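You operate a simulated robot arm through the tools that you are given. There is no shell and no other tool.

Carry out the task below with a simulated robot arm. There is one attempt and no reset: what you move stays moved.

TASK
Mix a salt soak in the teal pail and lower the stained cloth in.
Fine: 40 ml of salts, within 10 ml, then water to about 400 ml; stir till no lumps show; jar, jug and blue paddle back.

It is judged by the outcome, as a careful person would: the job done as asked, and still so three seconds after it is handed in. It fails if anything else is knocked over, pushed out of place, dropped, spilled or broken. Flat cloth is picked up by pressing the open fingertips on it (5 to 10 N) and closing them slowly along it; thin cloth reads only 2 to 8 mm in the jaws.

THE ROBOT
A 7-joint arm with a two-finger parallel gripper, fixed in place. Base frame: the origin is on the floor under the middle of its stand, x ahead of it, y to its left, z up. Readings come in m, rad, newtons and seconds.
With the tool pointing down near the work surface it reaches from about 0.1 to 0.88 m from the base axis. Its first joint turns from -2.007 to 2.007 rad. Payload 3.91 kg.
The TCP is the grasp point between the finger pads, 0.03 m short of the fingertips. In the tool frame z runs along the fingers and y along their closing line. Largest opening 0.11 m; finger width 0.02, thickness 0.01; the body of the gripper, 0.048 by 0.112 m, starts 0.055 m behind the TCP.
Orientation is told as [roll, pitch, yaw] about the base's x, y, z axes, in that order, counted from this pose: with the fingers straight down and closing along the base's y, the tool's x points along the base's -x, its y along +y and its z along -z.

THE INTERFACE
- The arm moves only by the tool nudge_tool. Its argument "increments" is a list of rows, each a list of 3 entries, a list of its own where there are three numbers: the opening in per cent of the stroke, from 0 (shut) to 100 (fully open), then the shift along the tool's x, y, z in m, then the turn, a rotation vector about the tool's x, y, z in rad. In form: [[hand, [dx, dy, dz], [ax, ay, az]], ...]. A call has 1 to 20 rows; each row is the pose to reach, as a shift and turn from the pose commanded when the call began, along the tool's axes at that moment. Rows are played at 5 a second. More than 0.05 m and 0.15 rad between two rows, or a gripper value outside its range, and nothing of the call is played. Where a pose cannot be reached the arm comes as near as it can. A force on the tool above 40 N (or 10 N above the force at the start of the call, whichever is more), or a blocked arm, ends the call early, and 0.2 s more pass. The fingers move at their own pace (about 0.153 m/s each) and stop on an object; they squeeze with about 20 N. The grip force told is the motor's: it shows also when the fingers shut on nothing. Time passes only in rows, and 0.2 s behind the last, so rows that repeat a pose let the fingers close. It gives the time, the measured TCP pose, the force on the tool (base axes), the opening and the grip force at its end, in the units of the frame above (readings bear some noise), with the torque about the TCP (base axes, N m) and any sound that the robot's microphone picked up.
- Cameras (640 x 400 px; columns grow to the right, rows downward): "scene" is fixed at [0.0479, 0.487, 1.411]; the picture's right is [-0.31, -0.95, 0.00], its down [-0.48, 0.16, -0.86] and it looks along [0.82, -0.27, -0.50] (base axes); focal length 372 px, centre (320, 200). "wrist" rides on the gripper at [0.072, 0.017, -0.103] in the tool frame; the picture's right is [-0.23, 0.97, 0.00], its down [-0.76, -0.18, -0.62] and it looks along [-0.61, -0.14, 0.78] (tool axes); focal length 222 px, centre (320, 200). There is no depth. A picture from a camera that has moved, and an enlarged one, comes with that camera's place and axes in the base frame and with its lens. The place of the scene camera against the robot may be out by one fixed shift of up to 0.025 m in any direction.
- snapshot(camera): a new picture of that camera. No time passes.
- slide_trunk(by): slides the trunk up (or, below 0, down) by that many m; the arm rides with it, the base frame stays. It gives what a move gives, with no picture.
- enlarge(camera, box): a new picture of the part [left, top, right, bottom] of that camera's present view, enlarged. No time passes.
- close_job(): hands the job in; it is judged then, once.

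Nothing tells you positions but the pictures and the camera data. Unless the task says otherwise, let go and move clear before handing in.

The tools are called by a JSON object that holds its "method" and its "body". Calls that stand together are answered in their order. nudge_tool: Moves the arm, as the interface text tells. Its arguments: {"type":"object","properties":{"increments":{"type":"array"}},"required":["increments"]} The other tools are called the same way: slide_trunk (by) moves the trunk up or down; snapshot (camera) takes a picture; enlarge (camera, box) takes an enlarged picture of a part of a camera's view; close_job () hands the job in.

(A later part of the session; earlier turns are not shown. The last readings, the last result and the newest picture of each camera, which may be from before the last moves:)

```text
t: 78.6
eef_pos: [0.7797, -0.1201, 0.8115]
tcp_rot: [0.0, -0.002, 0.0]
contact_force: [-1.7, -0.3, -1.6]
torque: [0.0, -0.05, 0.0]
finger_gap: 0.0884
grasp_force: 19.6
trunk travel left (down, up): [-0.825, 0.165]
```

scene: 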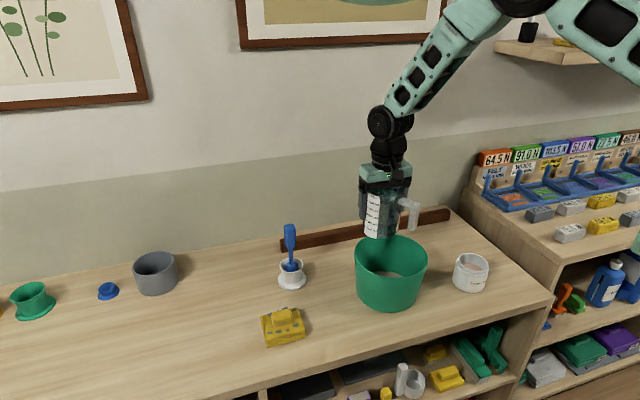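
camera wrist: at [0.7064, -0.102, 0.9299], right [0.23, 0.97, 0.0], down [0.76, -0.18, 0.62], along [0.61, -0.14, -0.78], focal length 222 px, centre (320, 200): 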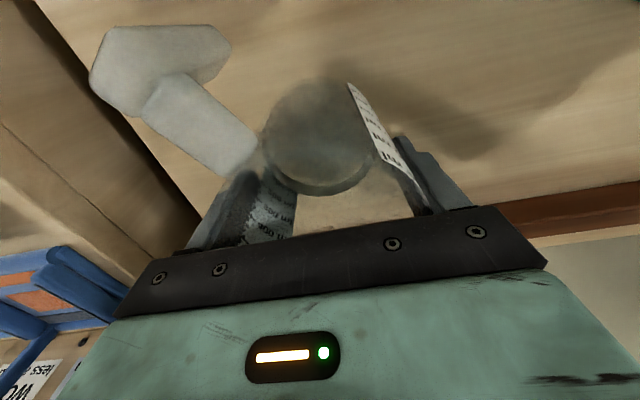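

The bench is starting to take the jug's weight. One more half-millimetre, then release.

{"method": "nudge_tool", "body": {"increments": [[40, [0, 0, 0.0007], [0, 0, 0]], [40, [0, 0, 0.0007], [0, 0, 0]]]}}

{"method": "nudge_tool", "body": {"increments": [[100, [0, 0, 0], [0, 0, 0]], [100, [0, 0, 0], [0, 0, 0]], [100, [0, 0, 0], [0, 0, 0]]]}}

{"method": "snapshot", "body": {"camera": "wrist"}}

{"method": "enlarge", "body": {"camera": "scene", "box": [420, 170, 510, 270]}}

```text
t: 79.2
eef_pos: [0.7787, -0.1195, 0.8113]
tcp_rot: [0.0, -0.002, 0.0]
contact_force: [-3.9, -2.1, 10.1]
torque: [0.05, -0.29, 0.02]
finger_gap: 0.0883
grasp_force: 20.1
trunk travel left (down, up): [-0.825, 0.165]
```

```text
t: 80.0
eef_pos: [0.7788, -0.1181, 0.8112]
tcp_rot: [-0.001, 0.0, -0.001]
contact_force: [-0.2, -0.4, -0.6]
torque: [0.02, -0.02, -0.01]
finger_gap: 0.1102
grasp_force: 0.0
trunk travel left (down, up): [-0.825, 0.165]
```

```text
taken
camera wrist: at [0.707, -0.1019, 0.9137], right [0.23, 0.97, 0.0], down [0.76, -0.18, 0.62], along [0.61, -0.14, -0.78], focal length 222 px, centre (320, 200)
```

wrist: 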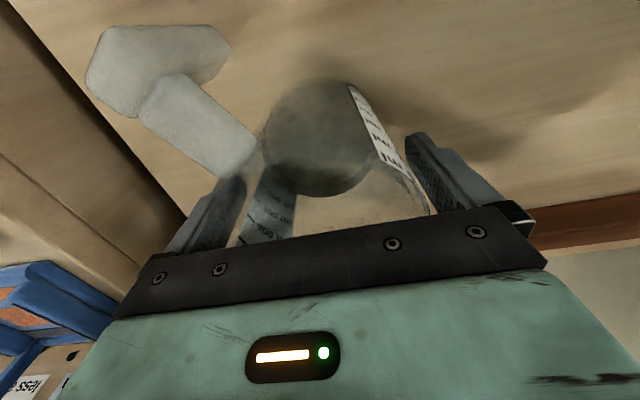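

```text
4.00 times, centred on (465, 220) of scene
camera zoom: at [0.0479, 0.487, 1.411], right [-0.31, -0.95, 0.0], down [-0.48, 0.16, -0.86], along [0.82, -0.27, -0.5], focal length 1487 px, centre (-260, 120)
```

zoom: 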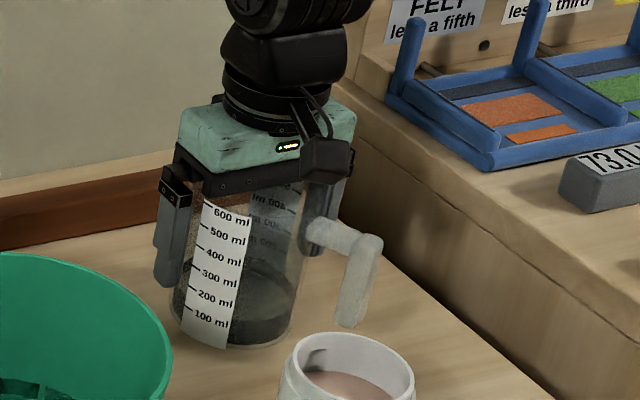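

The jug is back on its spot, upright. I'll rise straight up clear of it and take a clear reading of its level.

{"method": "nudge_tool", "body": {"increments": [[100, [0, 0, -0.02], [0, 0, 0]], [100, [0, 0, -0.05], [0, 0, 0]], [100, [0, 0, -0.09], [0, 0, 0]], [100, [0, 0, -0.13], [0, 0, 0]], [100, [0, 0, -0.17], [0, 0, 0]], [100, [0, 0, -0.2], [0, 0, 0]], [100, [0, 0, -0.2], [0, 0, 0]]]}}

{"method": "enlarge", "body": {"camera": "scene", "box": [424, 204, 484, 262]}}

{"method": "enlarge", "body": {"camera": "wrist", "box": [240, 50, 400, 180]}}

{"method": "snapshot", "body": {"camera": "scene"}}

```text
t: 81.6
eef_pos: [0.7792, -0.1206, 1.0124]
tcp_rot: [-0.001, -0.001, 0.0]
contact_force: [0.0, 0.1, 0.6]
torque: [0.0, 0.04, 0.02]
finger_gap: 0.1099
grasp_force: 0.1
trunk travel left (down, up): [-0.825, 0.165]
```

```text
6.90 times, centred on (454, 233) of scene
camera zoom: at [0.0479, 0.487, 1.411], right [-0.31, -0.95, 0.0], down [-0.48, 0.16, -0.86], along [0.82, -0.27, -0.5], focal length 2563 px, centre (-604, -28)
```

zoom: 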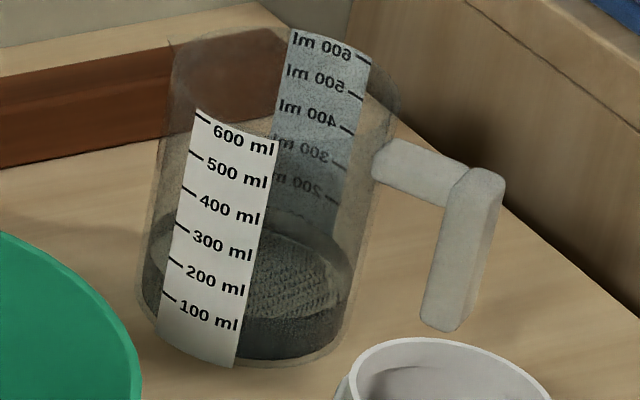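

```text
3.08 times, centred on (320, 115) of wrist
camera zoom: at [0.7063, -0.1029, 1.1154], right [0.23, 0.97, 0.0], down [0.76, -0.18, 0.62], along [0.61, -0.14, -0.78], focal length 684 px, centre (320, 462)
```

zoom: 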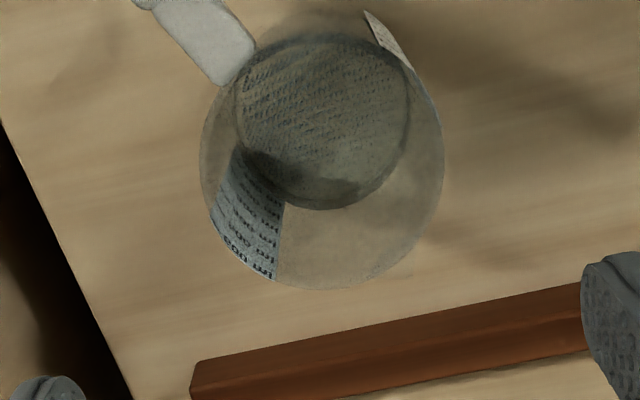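

```text
taken
```

scene: 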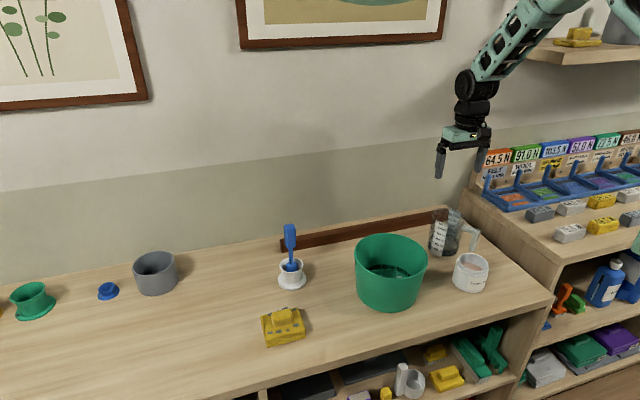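

The jug reads about 115–120 ml and stands in its original place. Next is the blue paddle in the white holder at about (0.785, 0.34), its handle top near z 0.915. I'll move above it for a look.

{"method": "nudge_tool", "body": {"increments": [[100, [0.004, 0.045, -0.004], [0, 0, 0]], [100, [0.008, 0.09, -0.008], [0, 0, 0]], [100, [0.012, 0.135, -0.012], [0, 0, 0]], [100, [0.016, 0.18, -0.016], [0, 0, 0]], [100, [0.02, 0.225, -0.02], [0, 0, 0]], [100, [0.024, 0.27, -0.024], [0, 0, 0]], [100, [0.028, 0.315, -0.028], [0, 0, 0]], [100, [0.032, 0.36, -0.032], [0, 0, 0]], [100, [0.036, 0.405, -0.036], [0, 0, 0]], [100, [0.039, 0.4495, -0.039], [0, 0, 0]], [100, [0.039, 0.4495, -0.039], [0, 0, 0]]]}}

{"method": "snapshot", "body": {"camera": "wrist"}}

{"method": "snapshot", "body": {"camera": "scene"}}

```text
t: 84.0
eef_pos: [0.7393, 0.3302, 1.0492]
tcp_rot: [-0.001, 0.0, -0.001]
contact_force: [-0.1, 0.2, 0.1]
torque: [0.05, -0.02, -0.02]
finger_gap: 0.1099
grasp_force: 0.1
trunk travel left (down, up): [-0.825, 0.165]
```

```text
taken
camera wrist: at [0.667, 0.3473, 1.1525], right [0.23, 0.97, 0.0], down [0.76, -0.18, 0.62], along [0.61, -0.14, -0.78], focal length 222 px, centre (320, 200)
```

wrist: 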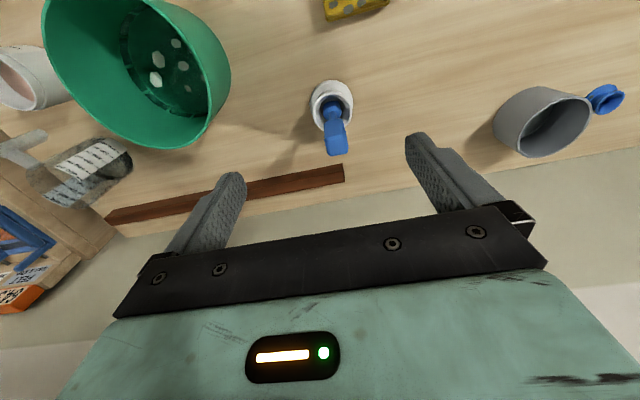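

```text
taken
```

scene: 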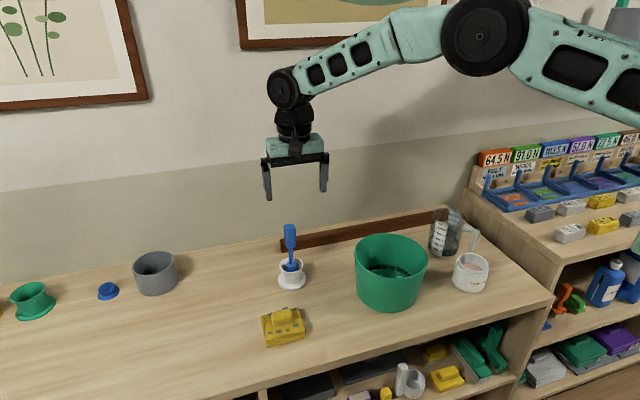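

{"method": "enlarge", "body": {"camera": "wrist", "box": [290, 70, 370, 165]}}

{"method": "enlarge", "body": {"camera": "wrist", "box": [110, 10, 220, 120]}}

{"method": "enlarge", "body": {"camera": "scene", "box": [265, 215, 320, 295]}}

```text
4.21 times, centred on (330, 118) of wrist
camera zoom: at [0.667, 0.3473, 1.1525], right [0.23, 0.97, 0.0], down [0.76, -0.18, 0.62], along [0.61, -0.14, -0.78], focal length 935 px, centre (278, 547)
```

zoom: 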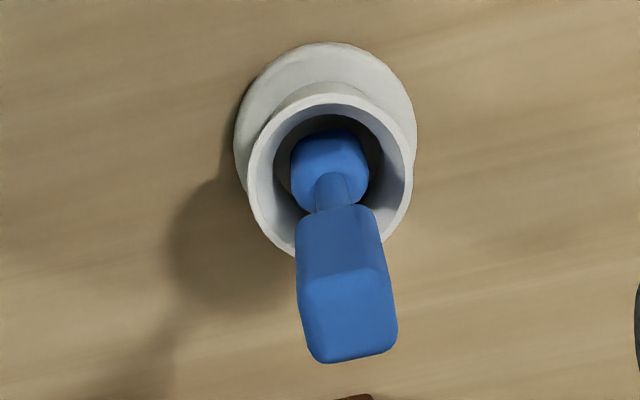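

```text
3.64 times, centred on (165, 65) of wrist
camera zoom: at [0.667, 0.3473, 1.1525], right [0.23, 0.97, 0.0], down [0.76, -0.18, 0.62], along [0.61, -0.14, -0.78], focal length 808 px, centre (884, 691)
```

zoom: 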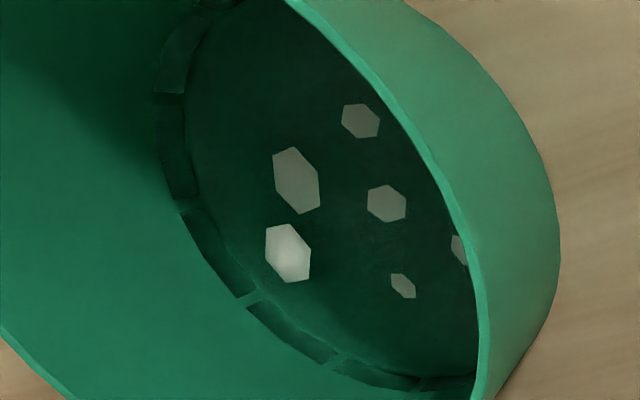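

```text
5.00 times, centred on (292, 255) of scene
camera zoom: at [0.0479, 0.487, 1.411], right [-0.31, -0.95, 0.0], down [-0.48, 0.16, -0.86], along [0.82, -0.27, -0.5], focal length 1858 px, centre (458, -75)
```

zoom: 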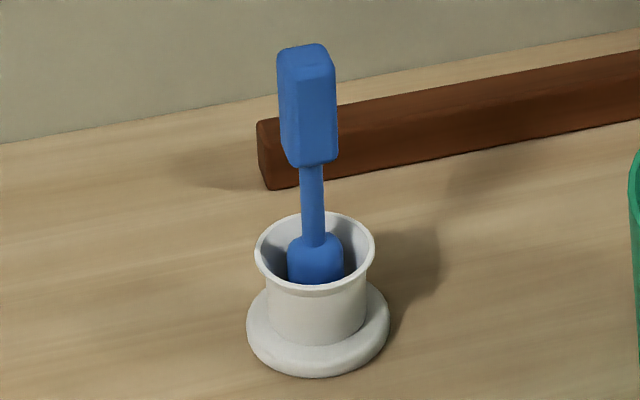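

The paddle handle is a ~23 mm square, axis-aligned with the base, centred near (0.775, 0.342), with its top at about z 0.915. I'll centre above it and descend to just over the handle.

{"method": "nudge_tool", "body": {"increments": [[100, [-0.018, 0.006, 0], [0, 0, 0]], [100, [-0.036, 0.0117, 0], [0, 0, 0]], [100, [-0.036, 0.0117, 0.04], [0, 0, 0]], [100, [-0.036, 0.0117, 0.085], [0, 0, 0]], [100, [-0.036, 0.0117, 0.085], [0, 0, 0]]]}}

{"method": "snapshot", "body": {"camera": "wrist"}}

{"method": "enlarge", "body": {"camera": "scene", "box": [250, 180, 330, 295]}}

```text
t: 85.2
eef_pos: [0.7728, 0.341, 0.9649]
tcp_rot: [-0.001, 0.001, -0.001]
contact_force: [0.5, 0.2, -0.3]
torque: [0.0, 0.0, 0.0]
finger_gap: 0.11
grasp_force: 0.0
out of reach, approached as far as the arm can: row 4, 5
trunk travel left (down, up): [-0.825, 0.165]
```

```text
taken
camera wrist: at [0.7, 0.3586, 1.068], right [0.23, 0.97, 0.0], down [0.76, -0.18, 0.62], along [0.61, -0.14, -0.78], focal length 222 px, centre (320, 200)
```

wrist: 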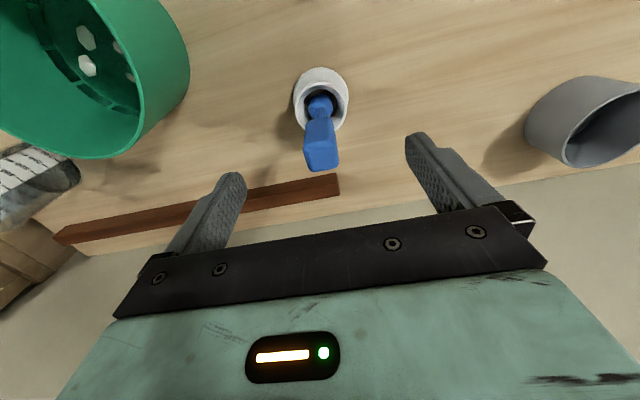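

```text
3.48 times, centred on (290, 238) of scene
camera zoom: at [0.0479, 0.487, 1.411], right [-0.31, -0.95, 0.0], down [-0.48, 0.16, -0.86], along [0.82, -0.27, -0.5], focal length 1293 px, centre (424, 70)
```

zoom: 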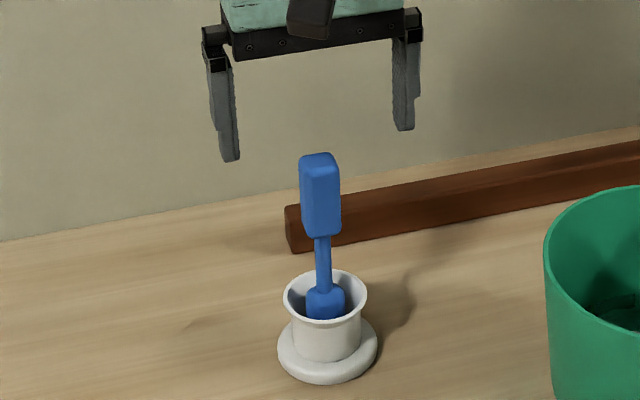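

The arm is at its reach limit at this height, so lowering the trunk will both extend reach and bring the hand straight down. First I'll zoom in to verify the handle alignment.

{"method": "enlarge", "body": {"camera": "wrist", "box": [280, 60, 370, 180]}}

```text
3.33 times, centred on (325, 120) of wrist
camera zoom: at [0.7, 0.3586, 1.068], right [0.23, 0.97, 0.0], down [0.76, -0.18, 0.62], along [0.61, -0.14, -0.78], focal length 740 px, centre (303, 467)
```

zoom: 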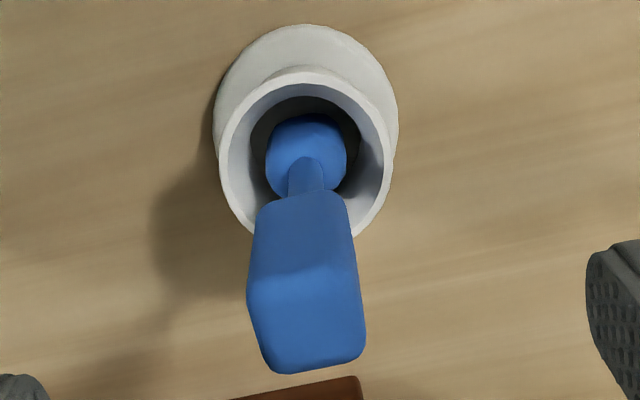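

The handle top is centred under the gripper within a couple of millimetres. Sliding the trunk down in two steps.

{"method": "slide_trunk", "body": {"by": -0.03}}

{"method": "snapshot", "body": {"camera": "wrist"}}

```text
t: 86.0
eef_pos: [0.7728, 0.3408, 0.9356]
tcp_rot: [-0.001, -0.001, 0.0]
contact_force: [-0.4, -1.1, 0.0]
torque: [0.0, 0.04, 0.0]
finger_gap: 0.11
grasp_force: 0.0
trunk travel left (down, up): [-0.795, 0.195]
```

```text
taken
camera wrist: at [0.7, 0.3587, 1.0383], right [0.23, 0.97, 0.0], down [0.76, -0.18, 0.62], along [0.61, -0.14, -0.78], focal length 222 px, centre (320, 200)
```

wrist: 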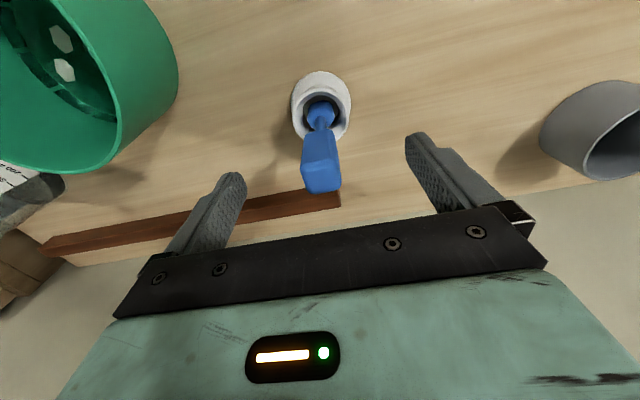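

Clear straight path; the handle sits between the fingers. Sliding down another 5 cm to grasp height.

{"method": "slide_trunk", "body": {"by": -0.05}}

{"method": "snapshot", "body": {"camera": "wrist"}}

{"method": "enlarge", "body": {"camera": "scene", "box": [250, 180, 330, 295]}}

```text
t: 86.9
eef_pos: [0.7725, 0.3406, 0.8848]
tcp_rot: [-0.001, 0.001, 0.001]
contact_force: [0.1, 0.3, 0.3]
torque: [-0.01, -0.01, 0.0]
finger_gap: 0.1102
grasp_force: 0.0
trunk travel left (down, up): [-0.745, 0.245]
```

```text
taken
camera wrist: at [0.7, 0.3587, 0.9884], right [0.23, 0.97, 0.0], down [0.76, -0.18, 0.62], along [0.61, -0.14, -0.78], focal length 222 px, centre (320, 200)
```

wrist: 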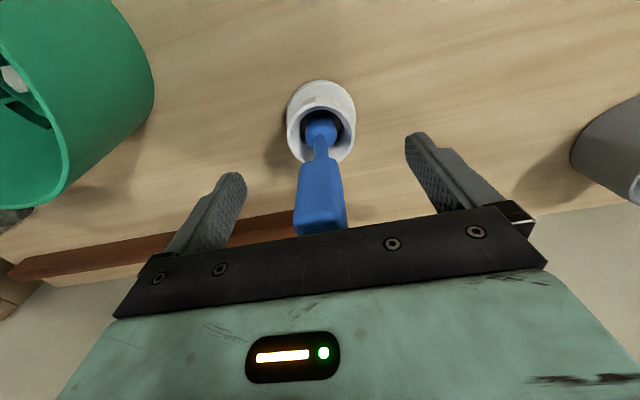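

```text
3.48 times, centred on (290, 238) of scene
camera zoom: at [0.0479, 0.487, 1.411], right [-0.31, -0.95, 0.0], down [-0.48, 0.16, -0.86], along [0.82, -0.27, -0.5], focal length 1293 px, centre (424, 70)
```

zoom: 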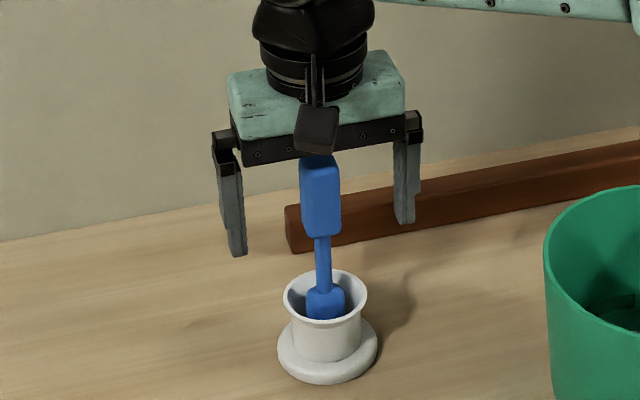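

The handle is between the fingers at a good grasp height. Closing on it.

{"method": "nudge_tool", "body": {"increments": [[5, [0, 0, 0], [0, 0, 0]], [5, [0, 0, 0], [0, 0, 0]], [5, [0, 0, 0], [0, 0, 0]], [5, [0, 0, 0], [0, 0, 0]], [5, [0, 0, 0], [0, 0, 0]]]}}

{"method": "snapshot", "body": {"camera": "wrist"}}

{"method": "enlarge", "body": {"camera": "scene", "box": [250, 180, 330, 295]}}

```text
t: 88.1
eef_pos: [0.7716, 0.3395, 0.8849]
tcp_rot: [0.001, 0.001, 0.0]
contact_force: [-0.5, -2.2, 1.7]
torque: [-0.24, 0.0, 0.0]
finger_gap: 0.0255
grasp_force: 20.3
trunk travel left (down, up): [-0.745, 0.245]
```

```text
taken
camera wrist: at [0.7001, 0.3584, 0.9884], right [0.23, 0.97, 0.0], down [0.76, -0.18, 0.62], along [0.61, -0.14, -0.78], focal length 222 px, centre (320, 200)
```

wrist: 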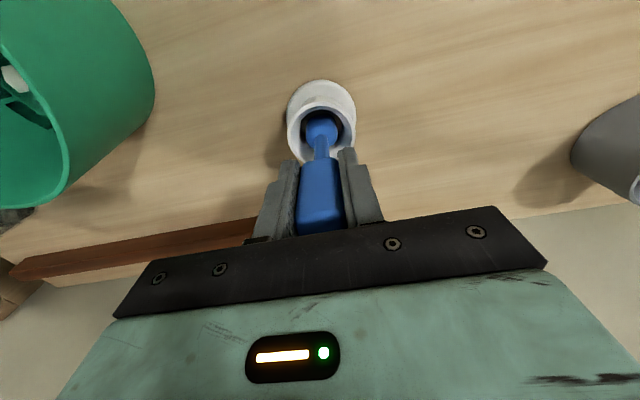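

```text
3.48 times, centred on (290, 238) of scene
camera zoom: at [0.0479, 0.487, 1.411], right [-0.31, -0.95, 0.0], down [-0.48, 0.16, -0.86], along [0.82, -0.27, -0.5], focal length 1293 px, centre (424, 70)
```

zoom: 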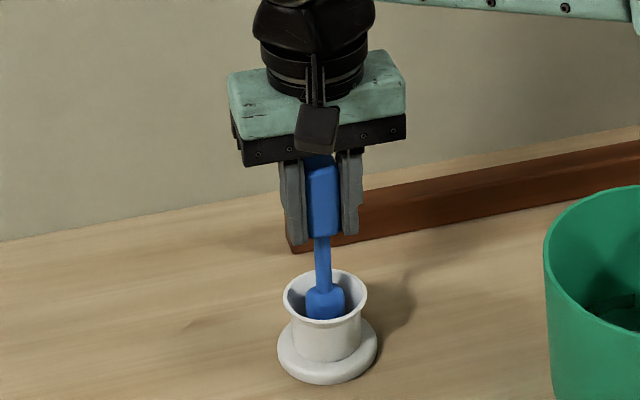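

The paddle handle is gripped at 25.5 mm. I'll lift it slowly straight out of the holder and check that the holder stays put.

{"method": "nudge_tool", "body": {"increments": [[5, [0, 0, -0.015], [0, 0, 0]], [5, [0, 0, -0.03], [0, 0, 0]], [5, [0, 0, -0.045], [0, 0, 0]], [5, [0, 0, -0.06], [0, 0, 0]], [5, [0, 0, -0.06], [0, 0, 0]]]}}

{"method": "snapshot", "body": {"camera": "wrist"}}

{"method": "enlarge", "body": {"camera": "scene", "box": [250, 180, 330, 295]}}

```text
t: 89.3
eef_pos: [0.7746, 0.3414, 0.9454]
tcp_rot: [0.001, -0.001, 0.0]
contact_force: [1.0, -0.3, -1.0]
torque: [0.0, 0.02, 0.0]
finger_gap: 0.0256
grasp_force: 19.9
trunk travel left (down, up): [-0.745, 0.245]
```

```text
taken
camera wrist: at [0.7016, 0.3593, 1.0483], right [0.23, 0.97, 0.0], down [0.76, -0.18, 0.62], along [0.61, -0.14, -0.78], focal length 222 px, centre (320, 200)
```

wrist: 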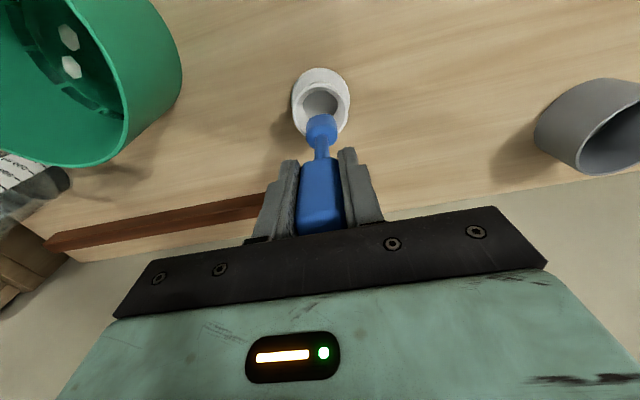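

```text
3.48 times, centred on (290, 238) of scene
camera zoom: at [0.0479, 0.487, 1.411], right [-0.31, -0.95, 0.0], down [-0.48, 0.16, -0.86], along [0.82, -0.27, -0.5], focal length 1293 px, centre (424, 70)
```

zoom: 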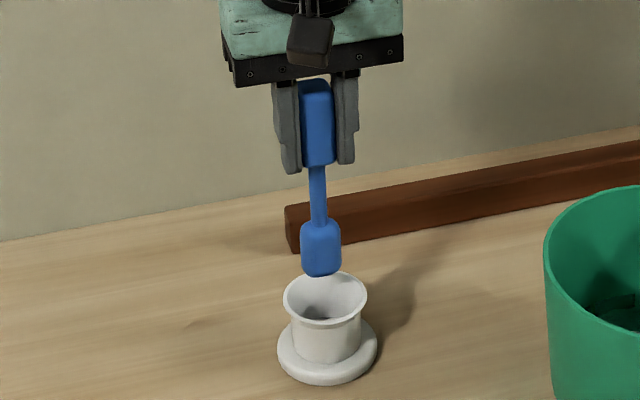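

The paddle is out of the holder, which hasn't moved; its blade bottom is about 13 cm below the TCP. I'll raise it and carry it above the centre of the pail.

{"method": "nudge_tool", "body": {"increments": [[5, [0, 0, -0.04], [0, 0, 0]], [5, [0, 0, -0.08], [0, 0, 0]], [5, [0.014, -0.027, -0.08], [0, 0, 0]], [5, [0.03, -0.058, -0.08], [0, 0, 0]], [5, [0.046, -0.089, -0.08], [0, 0, 0]], [5, [0.062, -0.12, -0.08], [0, 0, 0]], [5, [0.078, -0.151, -0.08], [0, 0, 0]], [5, [0.094, -0.181, -0.08], [0, 0, 0]], [5, [0.106, -0.205, -0.08], [0, 0, 0]], [5, [0.1125, -0.217, -0.08], [0, 0, 0]], [5, [0.1125, -0.217, -0.08], [0, 0, 0]]]}}

{"method": "snapshot", "body": {"camera": "wrist"}}

{"method": "snapshot", "body": {"camera": "scene"}}

```text
t: 91.7
eef_pos: [0.8397, 0.2403, 1.0497]
tcp_rot: [0.0, 0.0, 0.001]
contact_force: [-0.4, -0.1, -1.0]
torque: [-0.02, 0.0, 0.02]
finger_gap: 0.0256
grasp_force: 19.8
out of reach, approached as far as the arm can: row 3, 4, 5, 6, 7, 8, 9, 10, 11
trunk travel left (down, up): [-0.745, 0.245]
```

```text
taken
camera wrist: at [0.7669, 0.2576, 1.1526], right [0.23, 0.97, 0.0], down [0.76, -0.18, 0.62], along [0.61, -0.14, -0.78], focal length 222 px, centre (320, 200)
```

wrist: 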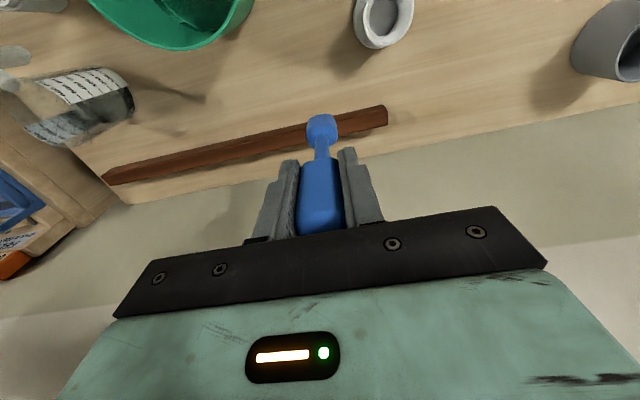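

```text
taken
```

scene: 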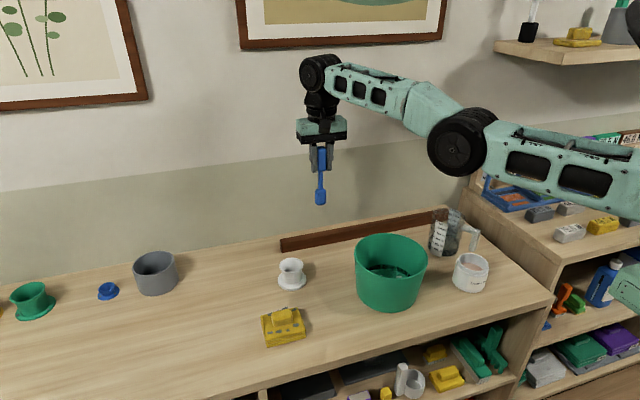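

The arm balked partway: the lower trunk left it in an awkward extended posture, and the paddle is now held clear above the bench near the wall. I'll raise the trunk back up before trying to draw the hand back in.

{"method": "slide_trunk", "body": {"by": 0.08}}

{"method": "nudge_tool", "body": {"increments": [[5, [0.01, 0, 0], [0, 0, 0]], [5, [0.02, 0, 0], [0, 0, 0]]]}}

{"method": "snapshot", "body": {"camera": "scene"}}

```text
t: 92.8
eef_pos: [0.8399, 0.2406, 1.1301]
tcp_rot: [0.0, 0.001, 0.001]
contact_force: [0.5, -0.4, -1.2]
torque: [-0.01, 0.01, 0.01]
finger_gap: 0.0254
grasp_force: 20.3
trunk travel left (down, up): [-0.825, 0.165]
```

```text
t: 93.4
eef_pos: [0.8339, 0.2474, 1.1317]
tcp_rot: [-0.001, 0.003, 0.0]
contact_force: [0.1, -0.1, -0.3]
torque: [0.03, -0.01, 0.02]
finger_gap: 0.0254
grasp_force: 19.8
out of reach, approached as far as the arm can: row 1, 2
trunk travel left (down, up): [-0.825, 0.165]
```

```text
taken
```

scene: 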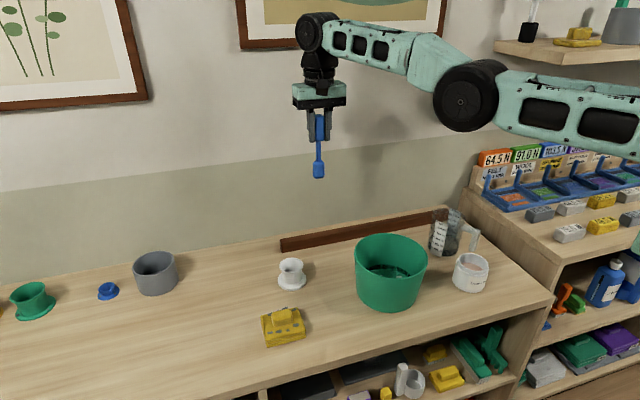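

The elbow has flipped below the shoulder line, which leaves the wrist at its limit. Moving up while drawing in should force the elbow back up; the paddle is well clear of everything, so I'll try that gently.

{"method": "nudge_tool", "body": {"increments": [[5, [0.012, -0.004, -0.03], [0, 0, 0]], [5, [0.024, -0.008, -0.06], [0, 0, 0]], [5, [0.036, -0.012, -0.09], [0, 0, 0]], [5, [0.048, -0.016, -0.12], [0, 0, 0]]]}}

{"method": "snapshot", "body": {"camera": "scene"}}

```text
t: 94.4
eef_pos: [0.8046, 0.2429, 1.2593]
tcp_rot: [-0.001, 0.003, 0.001]
contact_force: [-0.4, 0.1, 0.5]
torque: [-0.02, 0.08, 0.01]
finger_gap: 0.0257
grasp_force: 19.5
out of reach, approached as far as the arm can: row 1, 2, 3, 4
trunk travel left (down, up): [-0.825, 0.165]
```

```text
taken
```

scene: 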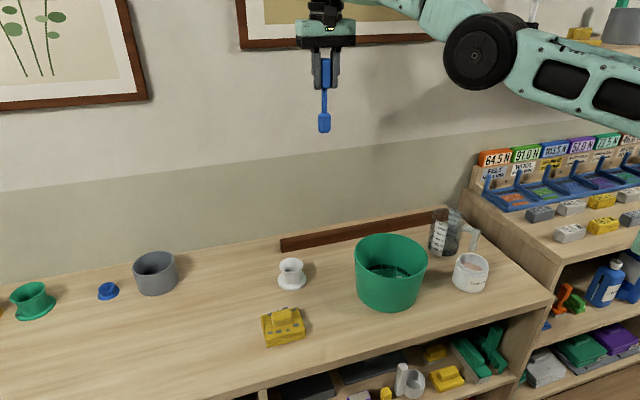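

The arm is essentially straight now. I'll keep rising while drawing in, so that the wrist geometry favours bending the elbow upward.

{"method": "nudge_tool", "body": {"increments": [[5, [0.02, -0.006, -0.035], [0, 0, 0]], [5, [0.04, -0.012, -0.07], [0, 0, 0]], [5, [0.06, -0.018, -0.105], [0, 0, 0]], [5, [0.08, -0.024, -0.14], [0, 0, 0]]]}}

{"method": "snapshot", "body": {"camera": "scene"}}

```text
t: 95.4
eef_pos: [0.7249, 0.2131, 1.4041]
tcp_rot: [0.007, -0.012, 0.002]
contact_force: [2.6, -4.5, -8.7]
torque: [0.38, 0.13, 0.0]
finger_gap: 0.0252
grasp_force: 19.8
out of reach, approached as far as the arm can: row 1, 2, 3
trunk travel left (down, up): [-0.825, 0.165]
```

```text
taken
```

scene: 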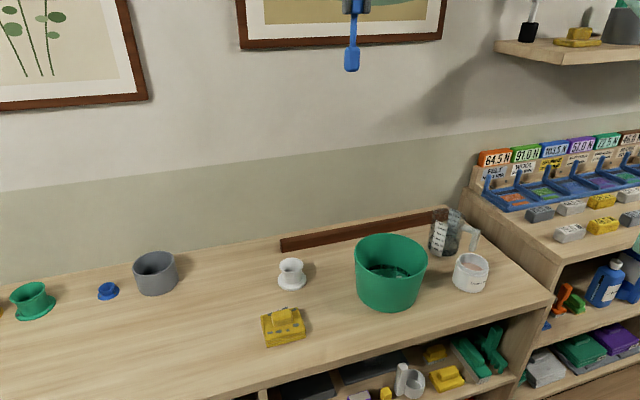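

The last step was reachable, so the posture has flipped back. I'll pause and check the grip on the paddle.

{"method": "nudge_tool", "body": {"increments": [[5, [0, 0, 0], [0, 0, 0]], [5, [0, 0, 0], [0, 0, 0]]]}}

{"method": "snapshot", "body": {"camera": "wrist"}}

{"method": "snapshot", "body": {"camera": "scene"}}

```text
t: 96.0
eef_pos: [0.7237, 0.2169, 1.4006]
tcp_rot: [0.0, 0.0, 0.001]
contact_force: [-0.5, 0.7, -0.9]
torque: [0.0, 0.05, 0.03]
finger_gap: 0.0255
grasp_force: 20.3
trunk travel left (down, up): [-0.825, 0.165]
```

```text
taken
camera wrist: at [0.6508, 0.2352, 1.5028], right [0.23, 0.97, 0.0], down [0.76, -0.18, 0.62], along [0.61, -0.14, -0.78], focal length 222 px, centre (320, 200)
```

wrist: 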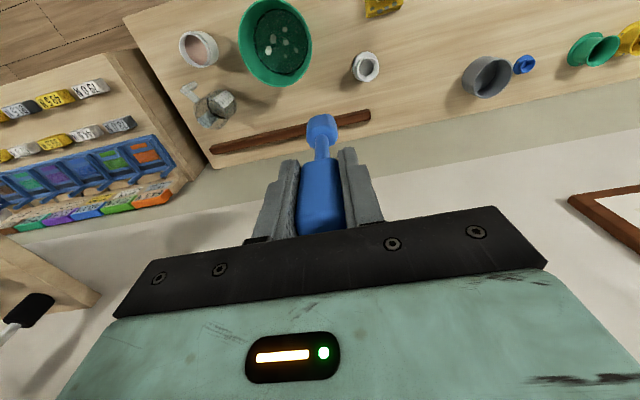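

```text
taken
```

scene: 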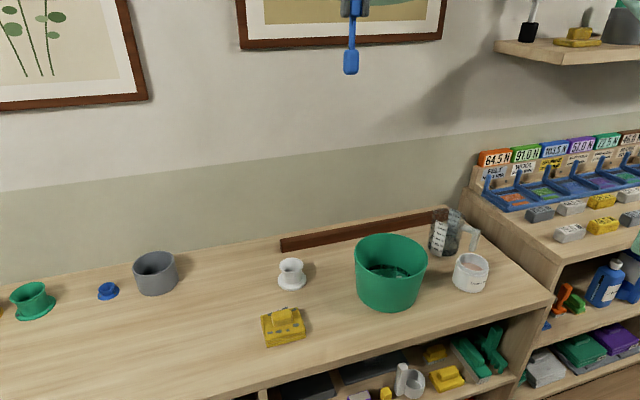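

The paddle is still firmly held and everything on the bench is untouched. Now I'll descend gradually toward the pail centre, well inside the reach limit.

{"method": "nudge_tool", "body": {"increments": [[5, [0.008, -0.012, 0.03], [0, 0, 0]], [5, [0.016, -0.024, 0.06], [0, 0, 0]], [5, [0.024, -0.036, 0.09], [0, 0, 0]], [5, [0.032, -0.048, 0.12], [0, 0, 0]], [5, [0.04, -0.06, 0.15], [0, 0, 0]], [5, [0.048, -0.072, 0.18], [0, 0, 0]]]}}

{"method": "snapshot", "body": {"camera": "scene"}}

```text
t: 97.4
eef_pos: [0.6778, 0.1473, 1.2206]
tcp_rot: [0.0, 0.0, 0.001]
contact_force: [0.9, 0.3, -0.3]
torque: [0.0, -0.01, 0.02]
finger_gap: 0.0254
grasp_force: 19.6
trunk travel left (down, up): [-0.825, 0.165]
```

```text
taken
```

scene: 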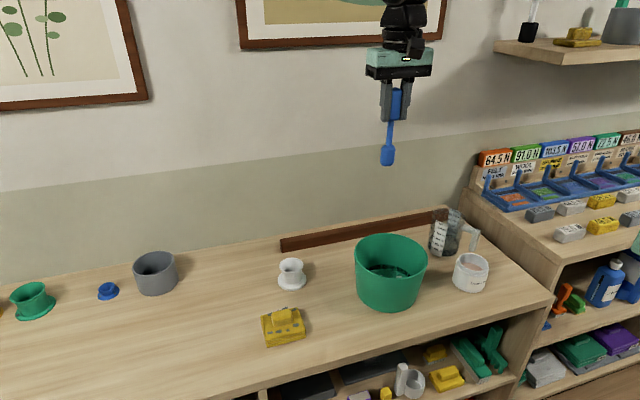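

Back in a good elbow-up posture. Continuing down to just above the pail.

{"method": "nudge_tool", "body": {"increments": [[5, [0.004, -0.006, 0.035], [0, 0, 0]], [5, [0.008, -0.012, 0.07], [0, 0, 0]], [5, [0.012, -0.018, 0.105], [0, 0, 0]], [5, [0.0155, -0.0228, 0.14], [0, 0, 0]], [5, [0.0155, -0.0228, 0.175], [0, 0, 0]], [5, [0.0155, -0.0228, 0.175], [0, 0, 0]]]}}

{"method": "snapshot", "body": {"camera": "wrist"}}

{"method": "snapshot", "body": {"camera": "scene"}}

```text
t: 98.8
eef_pos: [0.6611, 0.1253, 1.0436]
tcp_rot: [-0.001, 0.001, 0.001]
contact_force: [-0.4, 0.0, 0.4]
torque: [0.01, 0.0, 0.02]
finger_gap: 0.0251
grasp_force: 19.7
trunk travel left (down, up): [-0.825, 0.165]
```

```text
taken
camera wrist: at [0.5883, 0.1422, 1.1467], right [0.23, 0.97, 0.0], down [0.76, -0.18, 0.62], along [0.61, -0.14, -0.78], focal length 222 px, centre (320, 200)
```

wrist: 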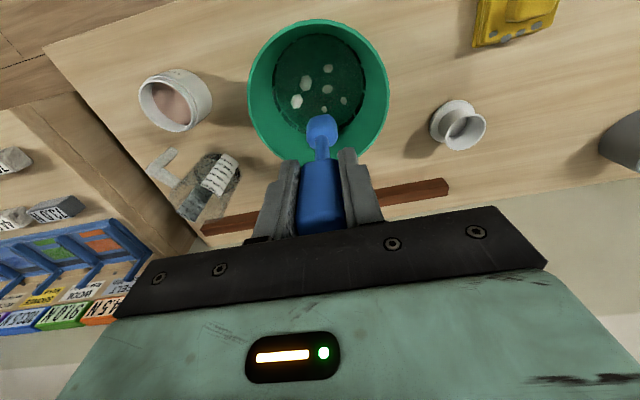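

```text
taken
```

scene: 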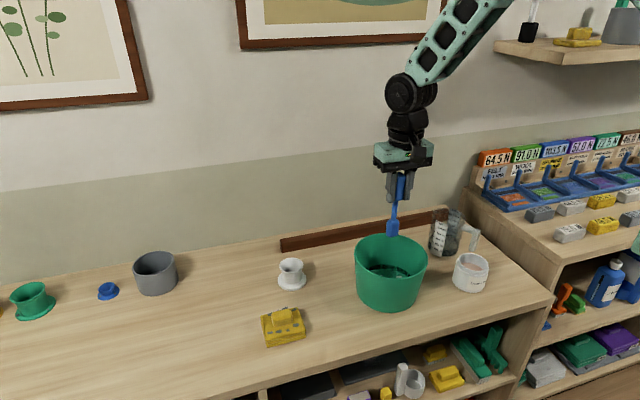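

The paddle is centred over the pail and the lumps are clearly visible. I'll lower the blade into the water.

{"method": "nudge_tool", "body": {"increments": [[5, [0, 0, 0.03], [0, 0, 0]], [5, [0, 0, 0.06], [0, 0, 0]], [5, [0, 0, 0.09], [0, 0, 0]], [5, [0, 0, 0.12], [0, 0, 0]], [5, [0, 0, 0.145], [0, 0, 0]], [5, [0, 0, 0.158], [0, 0, 0]], [5, [0, 0, 0.158], [0, 0, 0]]]}}

{"method": "snapshot", "body": {"camera": "wrist"}}

{"method": "enlarge", "body": {"camera": "scene", "box": [340, 180, 450, 310]}}

```text
t: 100.4
eef_pos: [0.6616, 0.1245, 0.8844]
tcp_rot: [-0.002, 0.0, -0.001]
contact_force: [0.2, 0.5, 0.5]
torque: [-0.01, -0.02, -0.05]
finger_gap: 0.0256
grasp_force: 20.4
trunk travel left (down, up): [-0.825, 0.165]
```

```text
taken
camera wrist: at [0.5897, 0.1416, 0.9873], right [0.23, 0.97, 0.0], down [0.76, -0.18, 0.62], along [0.61, -0.14, -0.78], focal length 222 px, centre (320, 200)
```

wrist: 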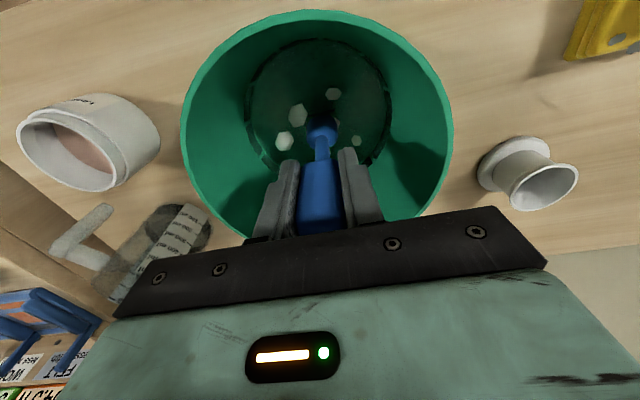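

```text
3.08 times, centred on (395, 245) of scene
camera zoom: at [0.0479, 0.487, 1.411], right [-0.31, -0.95, 0.0], down [-0.48, 0.16, -0.86], along [0.82, -0.27, -0.5], focal length 1144 px, centre (89, 62)
```

zoom: 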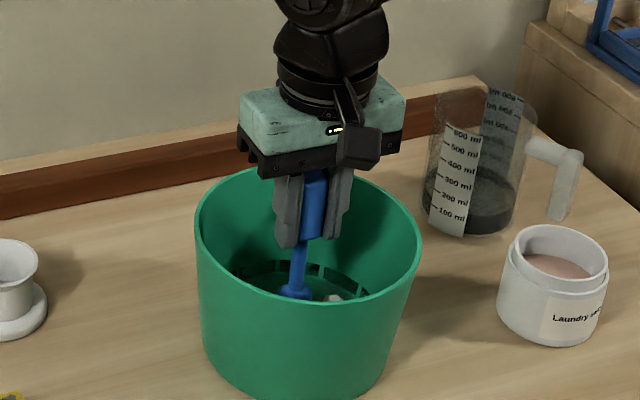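

{"method": "enlarge", "body": {"camera": "wrist", "box": [230, 20, 410, 180]}}

{"method": "nudge_tool", "body": {"increments": [[5, [0, 0, 0.005], [0, 0, 0]], [5, [0, 0, 0.008], [0, 0, 0]], [5, [0, 0, 0.008], [0, 0, 0]]]}}

```text
2.50 times, centred on (320, 100) of wrist
camera zoom: at [0.5897, 0.1416, 0.9873], right [0.23, 0.97, 0.0], down [0.76, -0.18, 0.62], along [0.61, -0.14, -0.78], focal length 555 px, centre (320, 450)
```

zoom: 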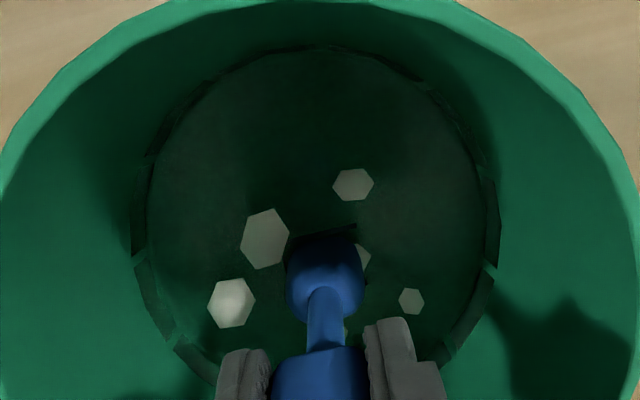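

```text
t: 101.2
eef_pos: [0.6633, 0.1237, 0.8773]
tcp_rot: [0.0, -0.001, 0.0]
contact_force: [0.2, -0.1, -0.3]
torque: [-0.01, 0.0, 0.0]
finger_gap: 0.0252
grasp_force: 20.6
trunk travel left (down, up): [-0.825, 0.165]
```

The blade is submerged with no contact yet. I'll start stirring in gentle circles of 3 cm radius.

{"method": "nudge_tool", "body": {"increments": [[5, [0.015, 0, 0.002], [0, 0, 0]], [5, [0.03, 0, 0.002], [0, 0, 0]], [5, [0.0243, 0.0176, 0.002], [0, 0, 0]], [5, [0.0093, 0.0285, 0.002], [0, 0, 0]], [5, [-0.0093, 0.0285, 0.002], [0, 0, 0]], [5, [-0.0243, 0.0176, 0.002], [0, 0, 0]], [5, [-0.03, 0, 0.002], [0, 0, 0]], [5, [-0.0243, -0.0176, 0.002], [0, 0, 0]], [5, [-0.0093, -0.0285, 0.002], [0, 0, 0]], [5, [0.0093, -0.0285, 0.002], [0, 0, 0]], [5, [0.0243, -0.0176, 0.002], [0, 0, 0]], [5, [0.03, 0, 0.002], [0, 0, 0]], [5, [0.0243, 0.0176, 0.002], [0, 0, 0]], [5, [0.0093, 0.0285, 0.002], [0, 0, 0]], [5, [-0.0093, 0.0285, 0.002], [0, 0, 0]], [5, [-0.0243, 0.0176, 0.002], [0, 0, 0]], [5, [-0.03, 0, 0.002], [0, 0, 0]], [5, [-0.0243, -0.0176, 0.002], [0, 0, 0]], [5, [-0.0093, -0.0285, 0.002], [0, 0, 0]], [5, [0, 0, 0.002], [0, 0, 0]]]}}

{"method": "enlarge", "body": {"camera": "wrist", "box": [230, 20, 410, 180]}}

{"method": "enlarge", "body": {"camera": "scene", "box": [340, 180, 450, 310]}}

```text
t: 105.4
eef_pos: [0.6606, 0.1218, 0.8747]
tcp_rot: [-0.001, 0.001, 0.0]
contact_force: [-0.1, -0.6, -0.3]
torque: [0.0, 0.01, 0.0]
finger_gap: 0.0252
grasp_force: 20.4
trunk travel left (down, up): [-0.825, 0.165]
```

```text
2.50 times, centred on (320, 100) of wrist
camera zoom: at [0.588, 0.1396, 0.9779], right [0.23, 0.97, 0.0], down [0.76, -0.18, 0.62], along [0.61, -0.14, -0.78], focal length 555 px, centre (320, 450)
```

zoom: 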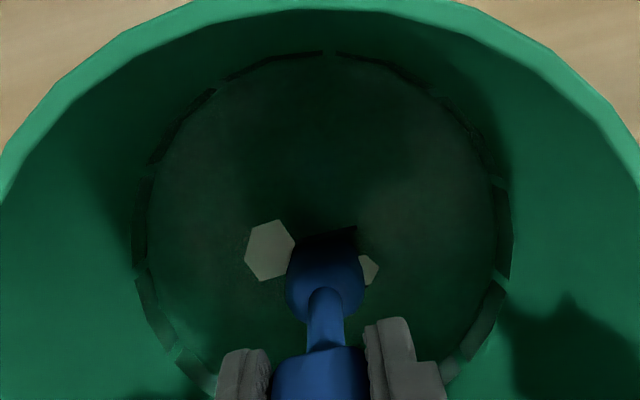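

```text
3.08 times, centred on (395, 245) of scene
camera zoom: at [0.0479, 0.487, 1.411], right [-0.31, -0.95, 0.0], down [-0.48, 0.16, -0.86], along [0.82, -0.27, -0.5], focal length 1144 px, centre (89, 62)
```

zoom: 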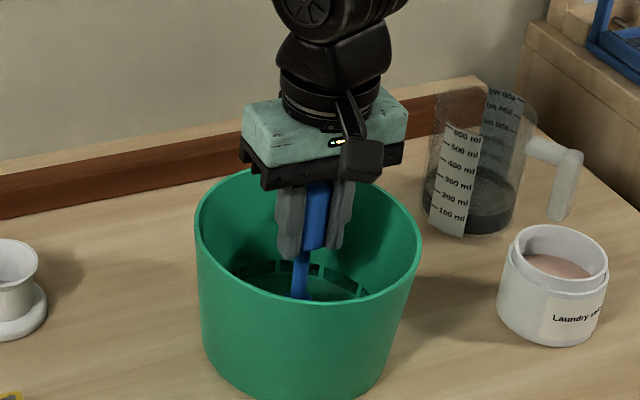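

Stirring is working: most lumps are gone and just two remain near the centre. I'll stir more, with both tighter and wider circles.

{"method": "nudge_tool", "body": {"increments": [[5, [0.018, 0, 0], [0, 0, 0]], [5, [0.0127, 0.0127, 0], [0, 0, 0]], [5, [0, 0.018, 0], [0, 0, 0]], [5, [-0.0127, 0.0127, 0], [0, 0, 0]], [5, [-0.018, 0, 0], [0, 0, 0]], [5, [-0.0127, -0.0127, 0], [0, 0, 0]], [5, [0, -0.018, 0], [0, 0, 0]], [5, [0.0127, -0.0127, 0], [0, 0, 0]], [5, [0.03, 0, 0], [0, 0, 0]], [5, [0.0243, 0.0176, 0], [0, 0, 0]], [5, [0.0093, 0.0285, 0], [0, 0, 0]], [5, [-0.0093, 0.0285, 0], [0, 0, 0]], [5, [-0.0243, 0.0176, 0], [0, 0, 0]], [5, [-0.03, 0, 0], [0, 0, 0]], [5, [-0.0243, -0.0176, 0], [0, 0, 0]], [5, [-0.0093, -0.0285, 0], [0, 0, 0]], [5, [0.0093, -0.0285, 0], [0, 0, 0]], [5, [0.0243, -0.0176, 0], [0, 0, 0]], [5, [0.018, 0, 0], [0, 0, 0]], [5, [0, 0, 0], [0, 0, 0]]]}}

{"method": "enlarge", "body": {"camera": "wrist", "box": [230, 20, 410, 180]}}

{"method": "nudge_tool", "body": {"increments": [[5, [0.02, 0, 0], [0, 0, 0]], [5, [0.03, 0, 0], [0, 0, 0]], [5, [0.0243, 0.0176, 0], [0, 0, 0]], [5, [0.0093, 0.0285, 0], [0, 0, 0]], [5, [-0.0093, 0.0285, 0], [0, 0, 0]], [5, [-0.0243, 0.0176, 0], [0, 0, 0]], [5, [-0.03, 0, 0], [0, 0, 0]], [5, [-0.0243, -0.0176, 0], [0, 0, 0]], [5, [-0.0093, -0.0285, 0], [0, 0, 0]], [5, [0.0093, -0.0285, 0], [0, 0, 0]], [5, [0.0243, -0.0176, 0], [0, 0, 0]], [5, [0.03, 0, 0], [0, 0, 0]], [5, [0.018, 0.012, 0], [0, 0, 0]], [5, [0, 0.018, 0], [0, 0, 0]], [5, [-0.0127, 0.0127, 0], [0, 0, 0]], [5, [-0.018, 0, 0], [0, 0, 0]], [5, [-0.0127, -0.0127, 0], [0, 0, 0]], [5, [0, -0.018, 0], [0, 0, 0]], [5, [0.0127, -0.0127, 0], [0, 0, 0]], [5, [0, 0, 0], [0, 0, 0]]]}}

{"method": "enlarge", "body": {"camera": "wrist", "box": [230, 20, 410, 180]}}

```text
t: 109.6
eef_pos: [0.6613, 0.1234, 0.8757]
tcp_rot: [-0.001, 0.0, 0.0]
contact_force: [0.8, -0.1, -0.2]
torque: [-0.01, -0.01, -0.01]
finger_gap: 0.0254
grasp_force: 20.2
trunk travel left (down, up): [-0.825, 0.165]
```

```text
2.50 times, centred on (320, 100) of wrist
camera zoom: at [0.5881, 0.1406, 0.9786], right [0.23, 0.97, 0.0], down [0.76, -0.18, 0.62], along [0.61, -0.14, -0.78], focal length 555 px, centre (320, 450)
```

zoom: 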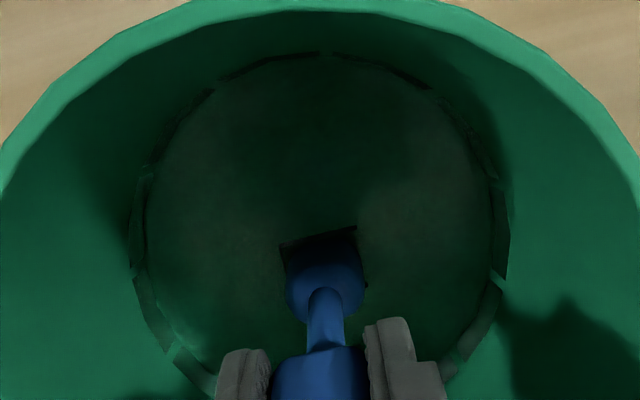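

```text
t: 113.8
eef_pos: [0.663, 0.1232, 0.874]
tcp_rot: [0.0, 0.002, 0.0]
contact_force: [0.0, -0.6, -0.8]
torque: [0.0, 0.02, -0.04]
finger_gap: 0.0252
grasp_force: 19.8
trunk travel left (down, up): [-0.825, 0.165]
```

```text
2.50 times, centred on (320, 100) of wrist
camera zoom: at [0.59, 0.1411, 0.978], right [0.23, 0.97, 0.0], down [0.76, -0.18, 0.62], along [0.61, -0.14, -0.78], focal length 555 px, centre (320, 450)
```

zoom: 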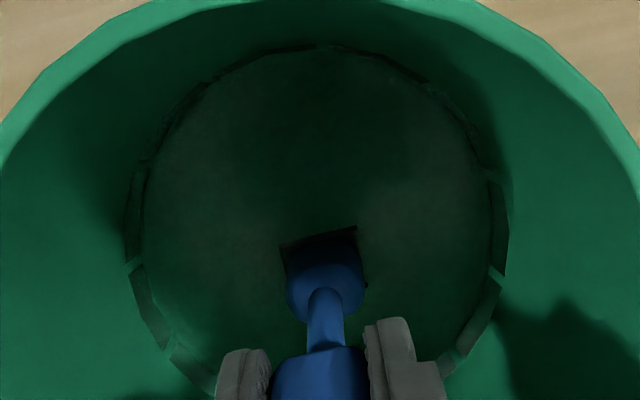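

No lumps show any more. I'll lift the paddle straight out and check the whole water surface.

{"method": "nudge_tool", "body": {"increments": [[5, [0, 0, -0.02], [0, 0, 0]], [5, [0, 0, -0.045], [0, 0, 0]], [5, [0, 0, -0.07], [0, 0, 0]], [5, [0, 0, -0.1], [0, 0, 0]], [5, [0, 0, -0.135], [0, 0, 0]], [5, [0, 0, -0.175], [0, 0, 0]], [5, [0, 0, -0.175], [0, 0, 0]], [5, [0, 0, -0.175], [0, 0, 0]]]}}

{"method": "snapshot", "body": {"camera": "wrist"}}

{"method": "enlarge", "body": {"camera": "wrist", "box": [240, 10, 400, 160]}}

{"method": "snapshot", "body": {"camera": "scene"}}

```text
t: 115.6
eef_pos: [0.662, 0.1219, 1.0503]
tcp_rot: [0.0, 0.001, 0.0]
contact_force: [-0.1, 0.6, -0.7]
torque: [-0.01, 0.02, -0.03]
finger_gap: 0.0253
grasp_force: 19.6
trunk travel left (down, up): [-0.825, 0.165]
```

```text
taken
camera wrist: at [0.5894, 0.14, 1.1536], right [0.23, 0.97, 0.0], down [0.76, -0.18, 0.62], along [0.61, -0.14, -0.78], focal length 222 px, centre (320, 200)
```

wrist: 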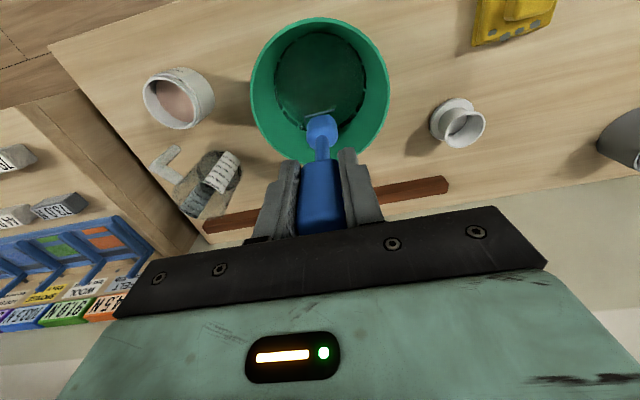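

```text
2.67 times, centred on (320, 85) of wrist
camera zoom: at [0.5894, 0.14, 1.1536], right [0.23, 0.97, 0.0], down [0.76, -0.18, 0.62], along [0.61, -0.14, -0.78], focal length 592 px, centre (320, 507)
```

zoom: 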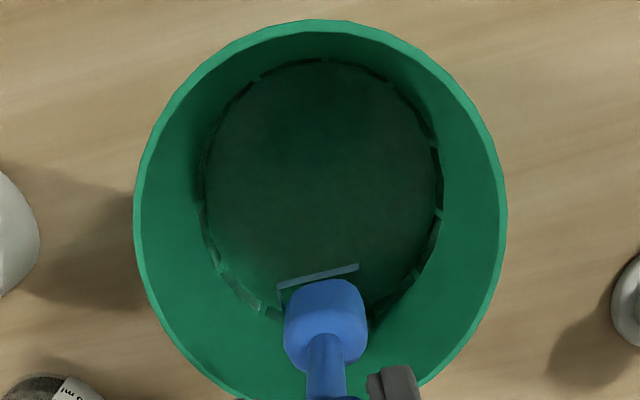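

```text
taken
```

scene: 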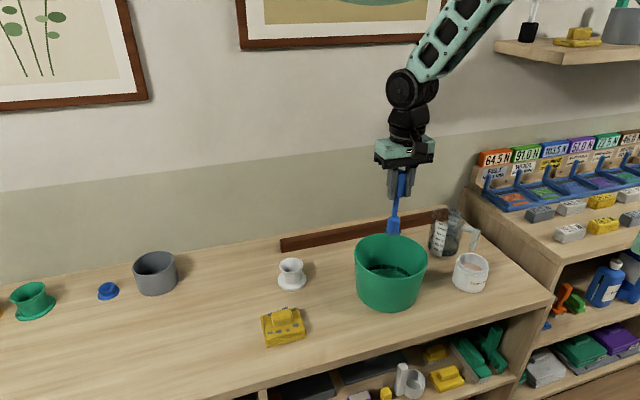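

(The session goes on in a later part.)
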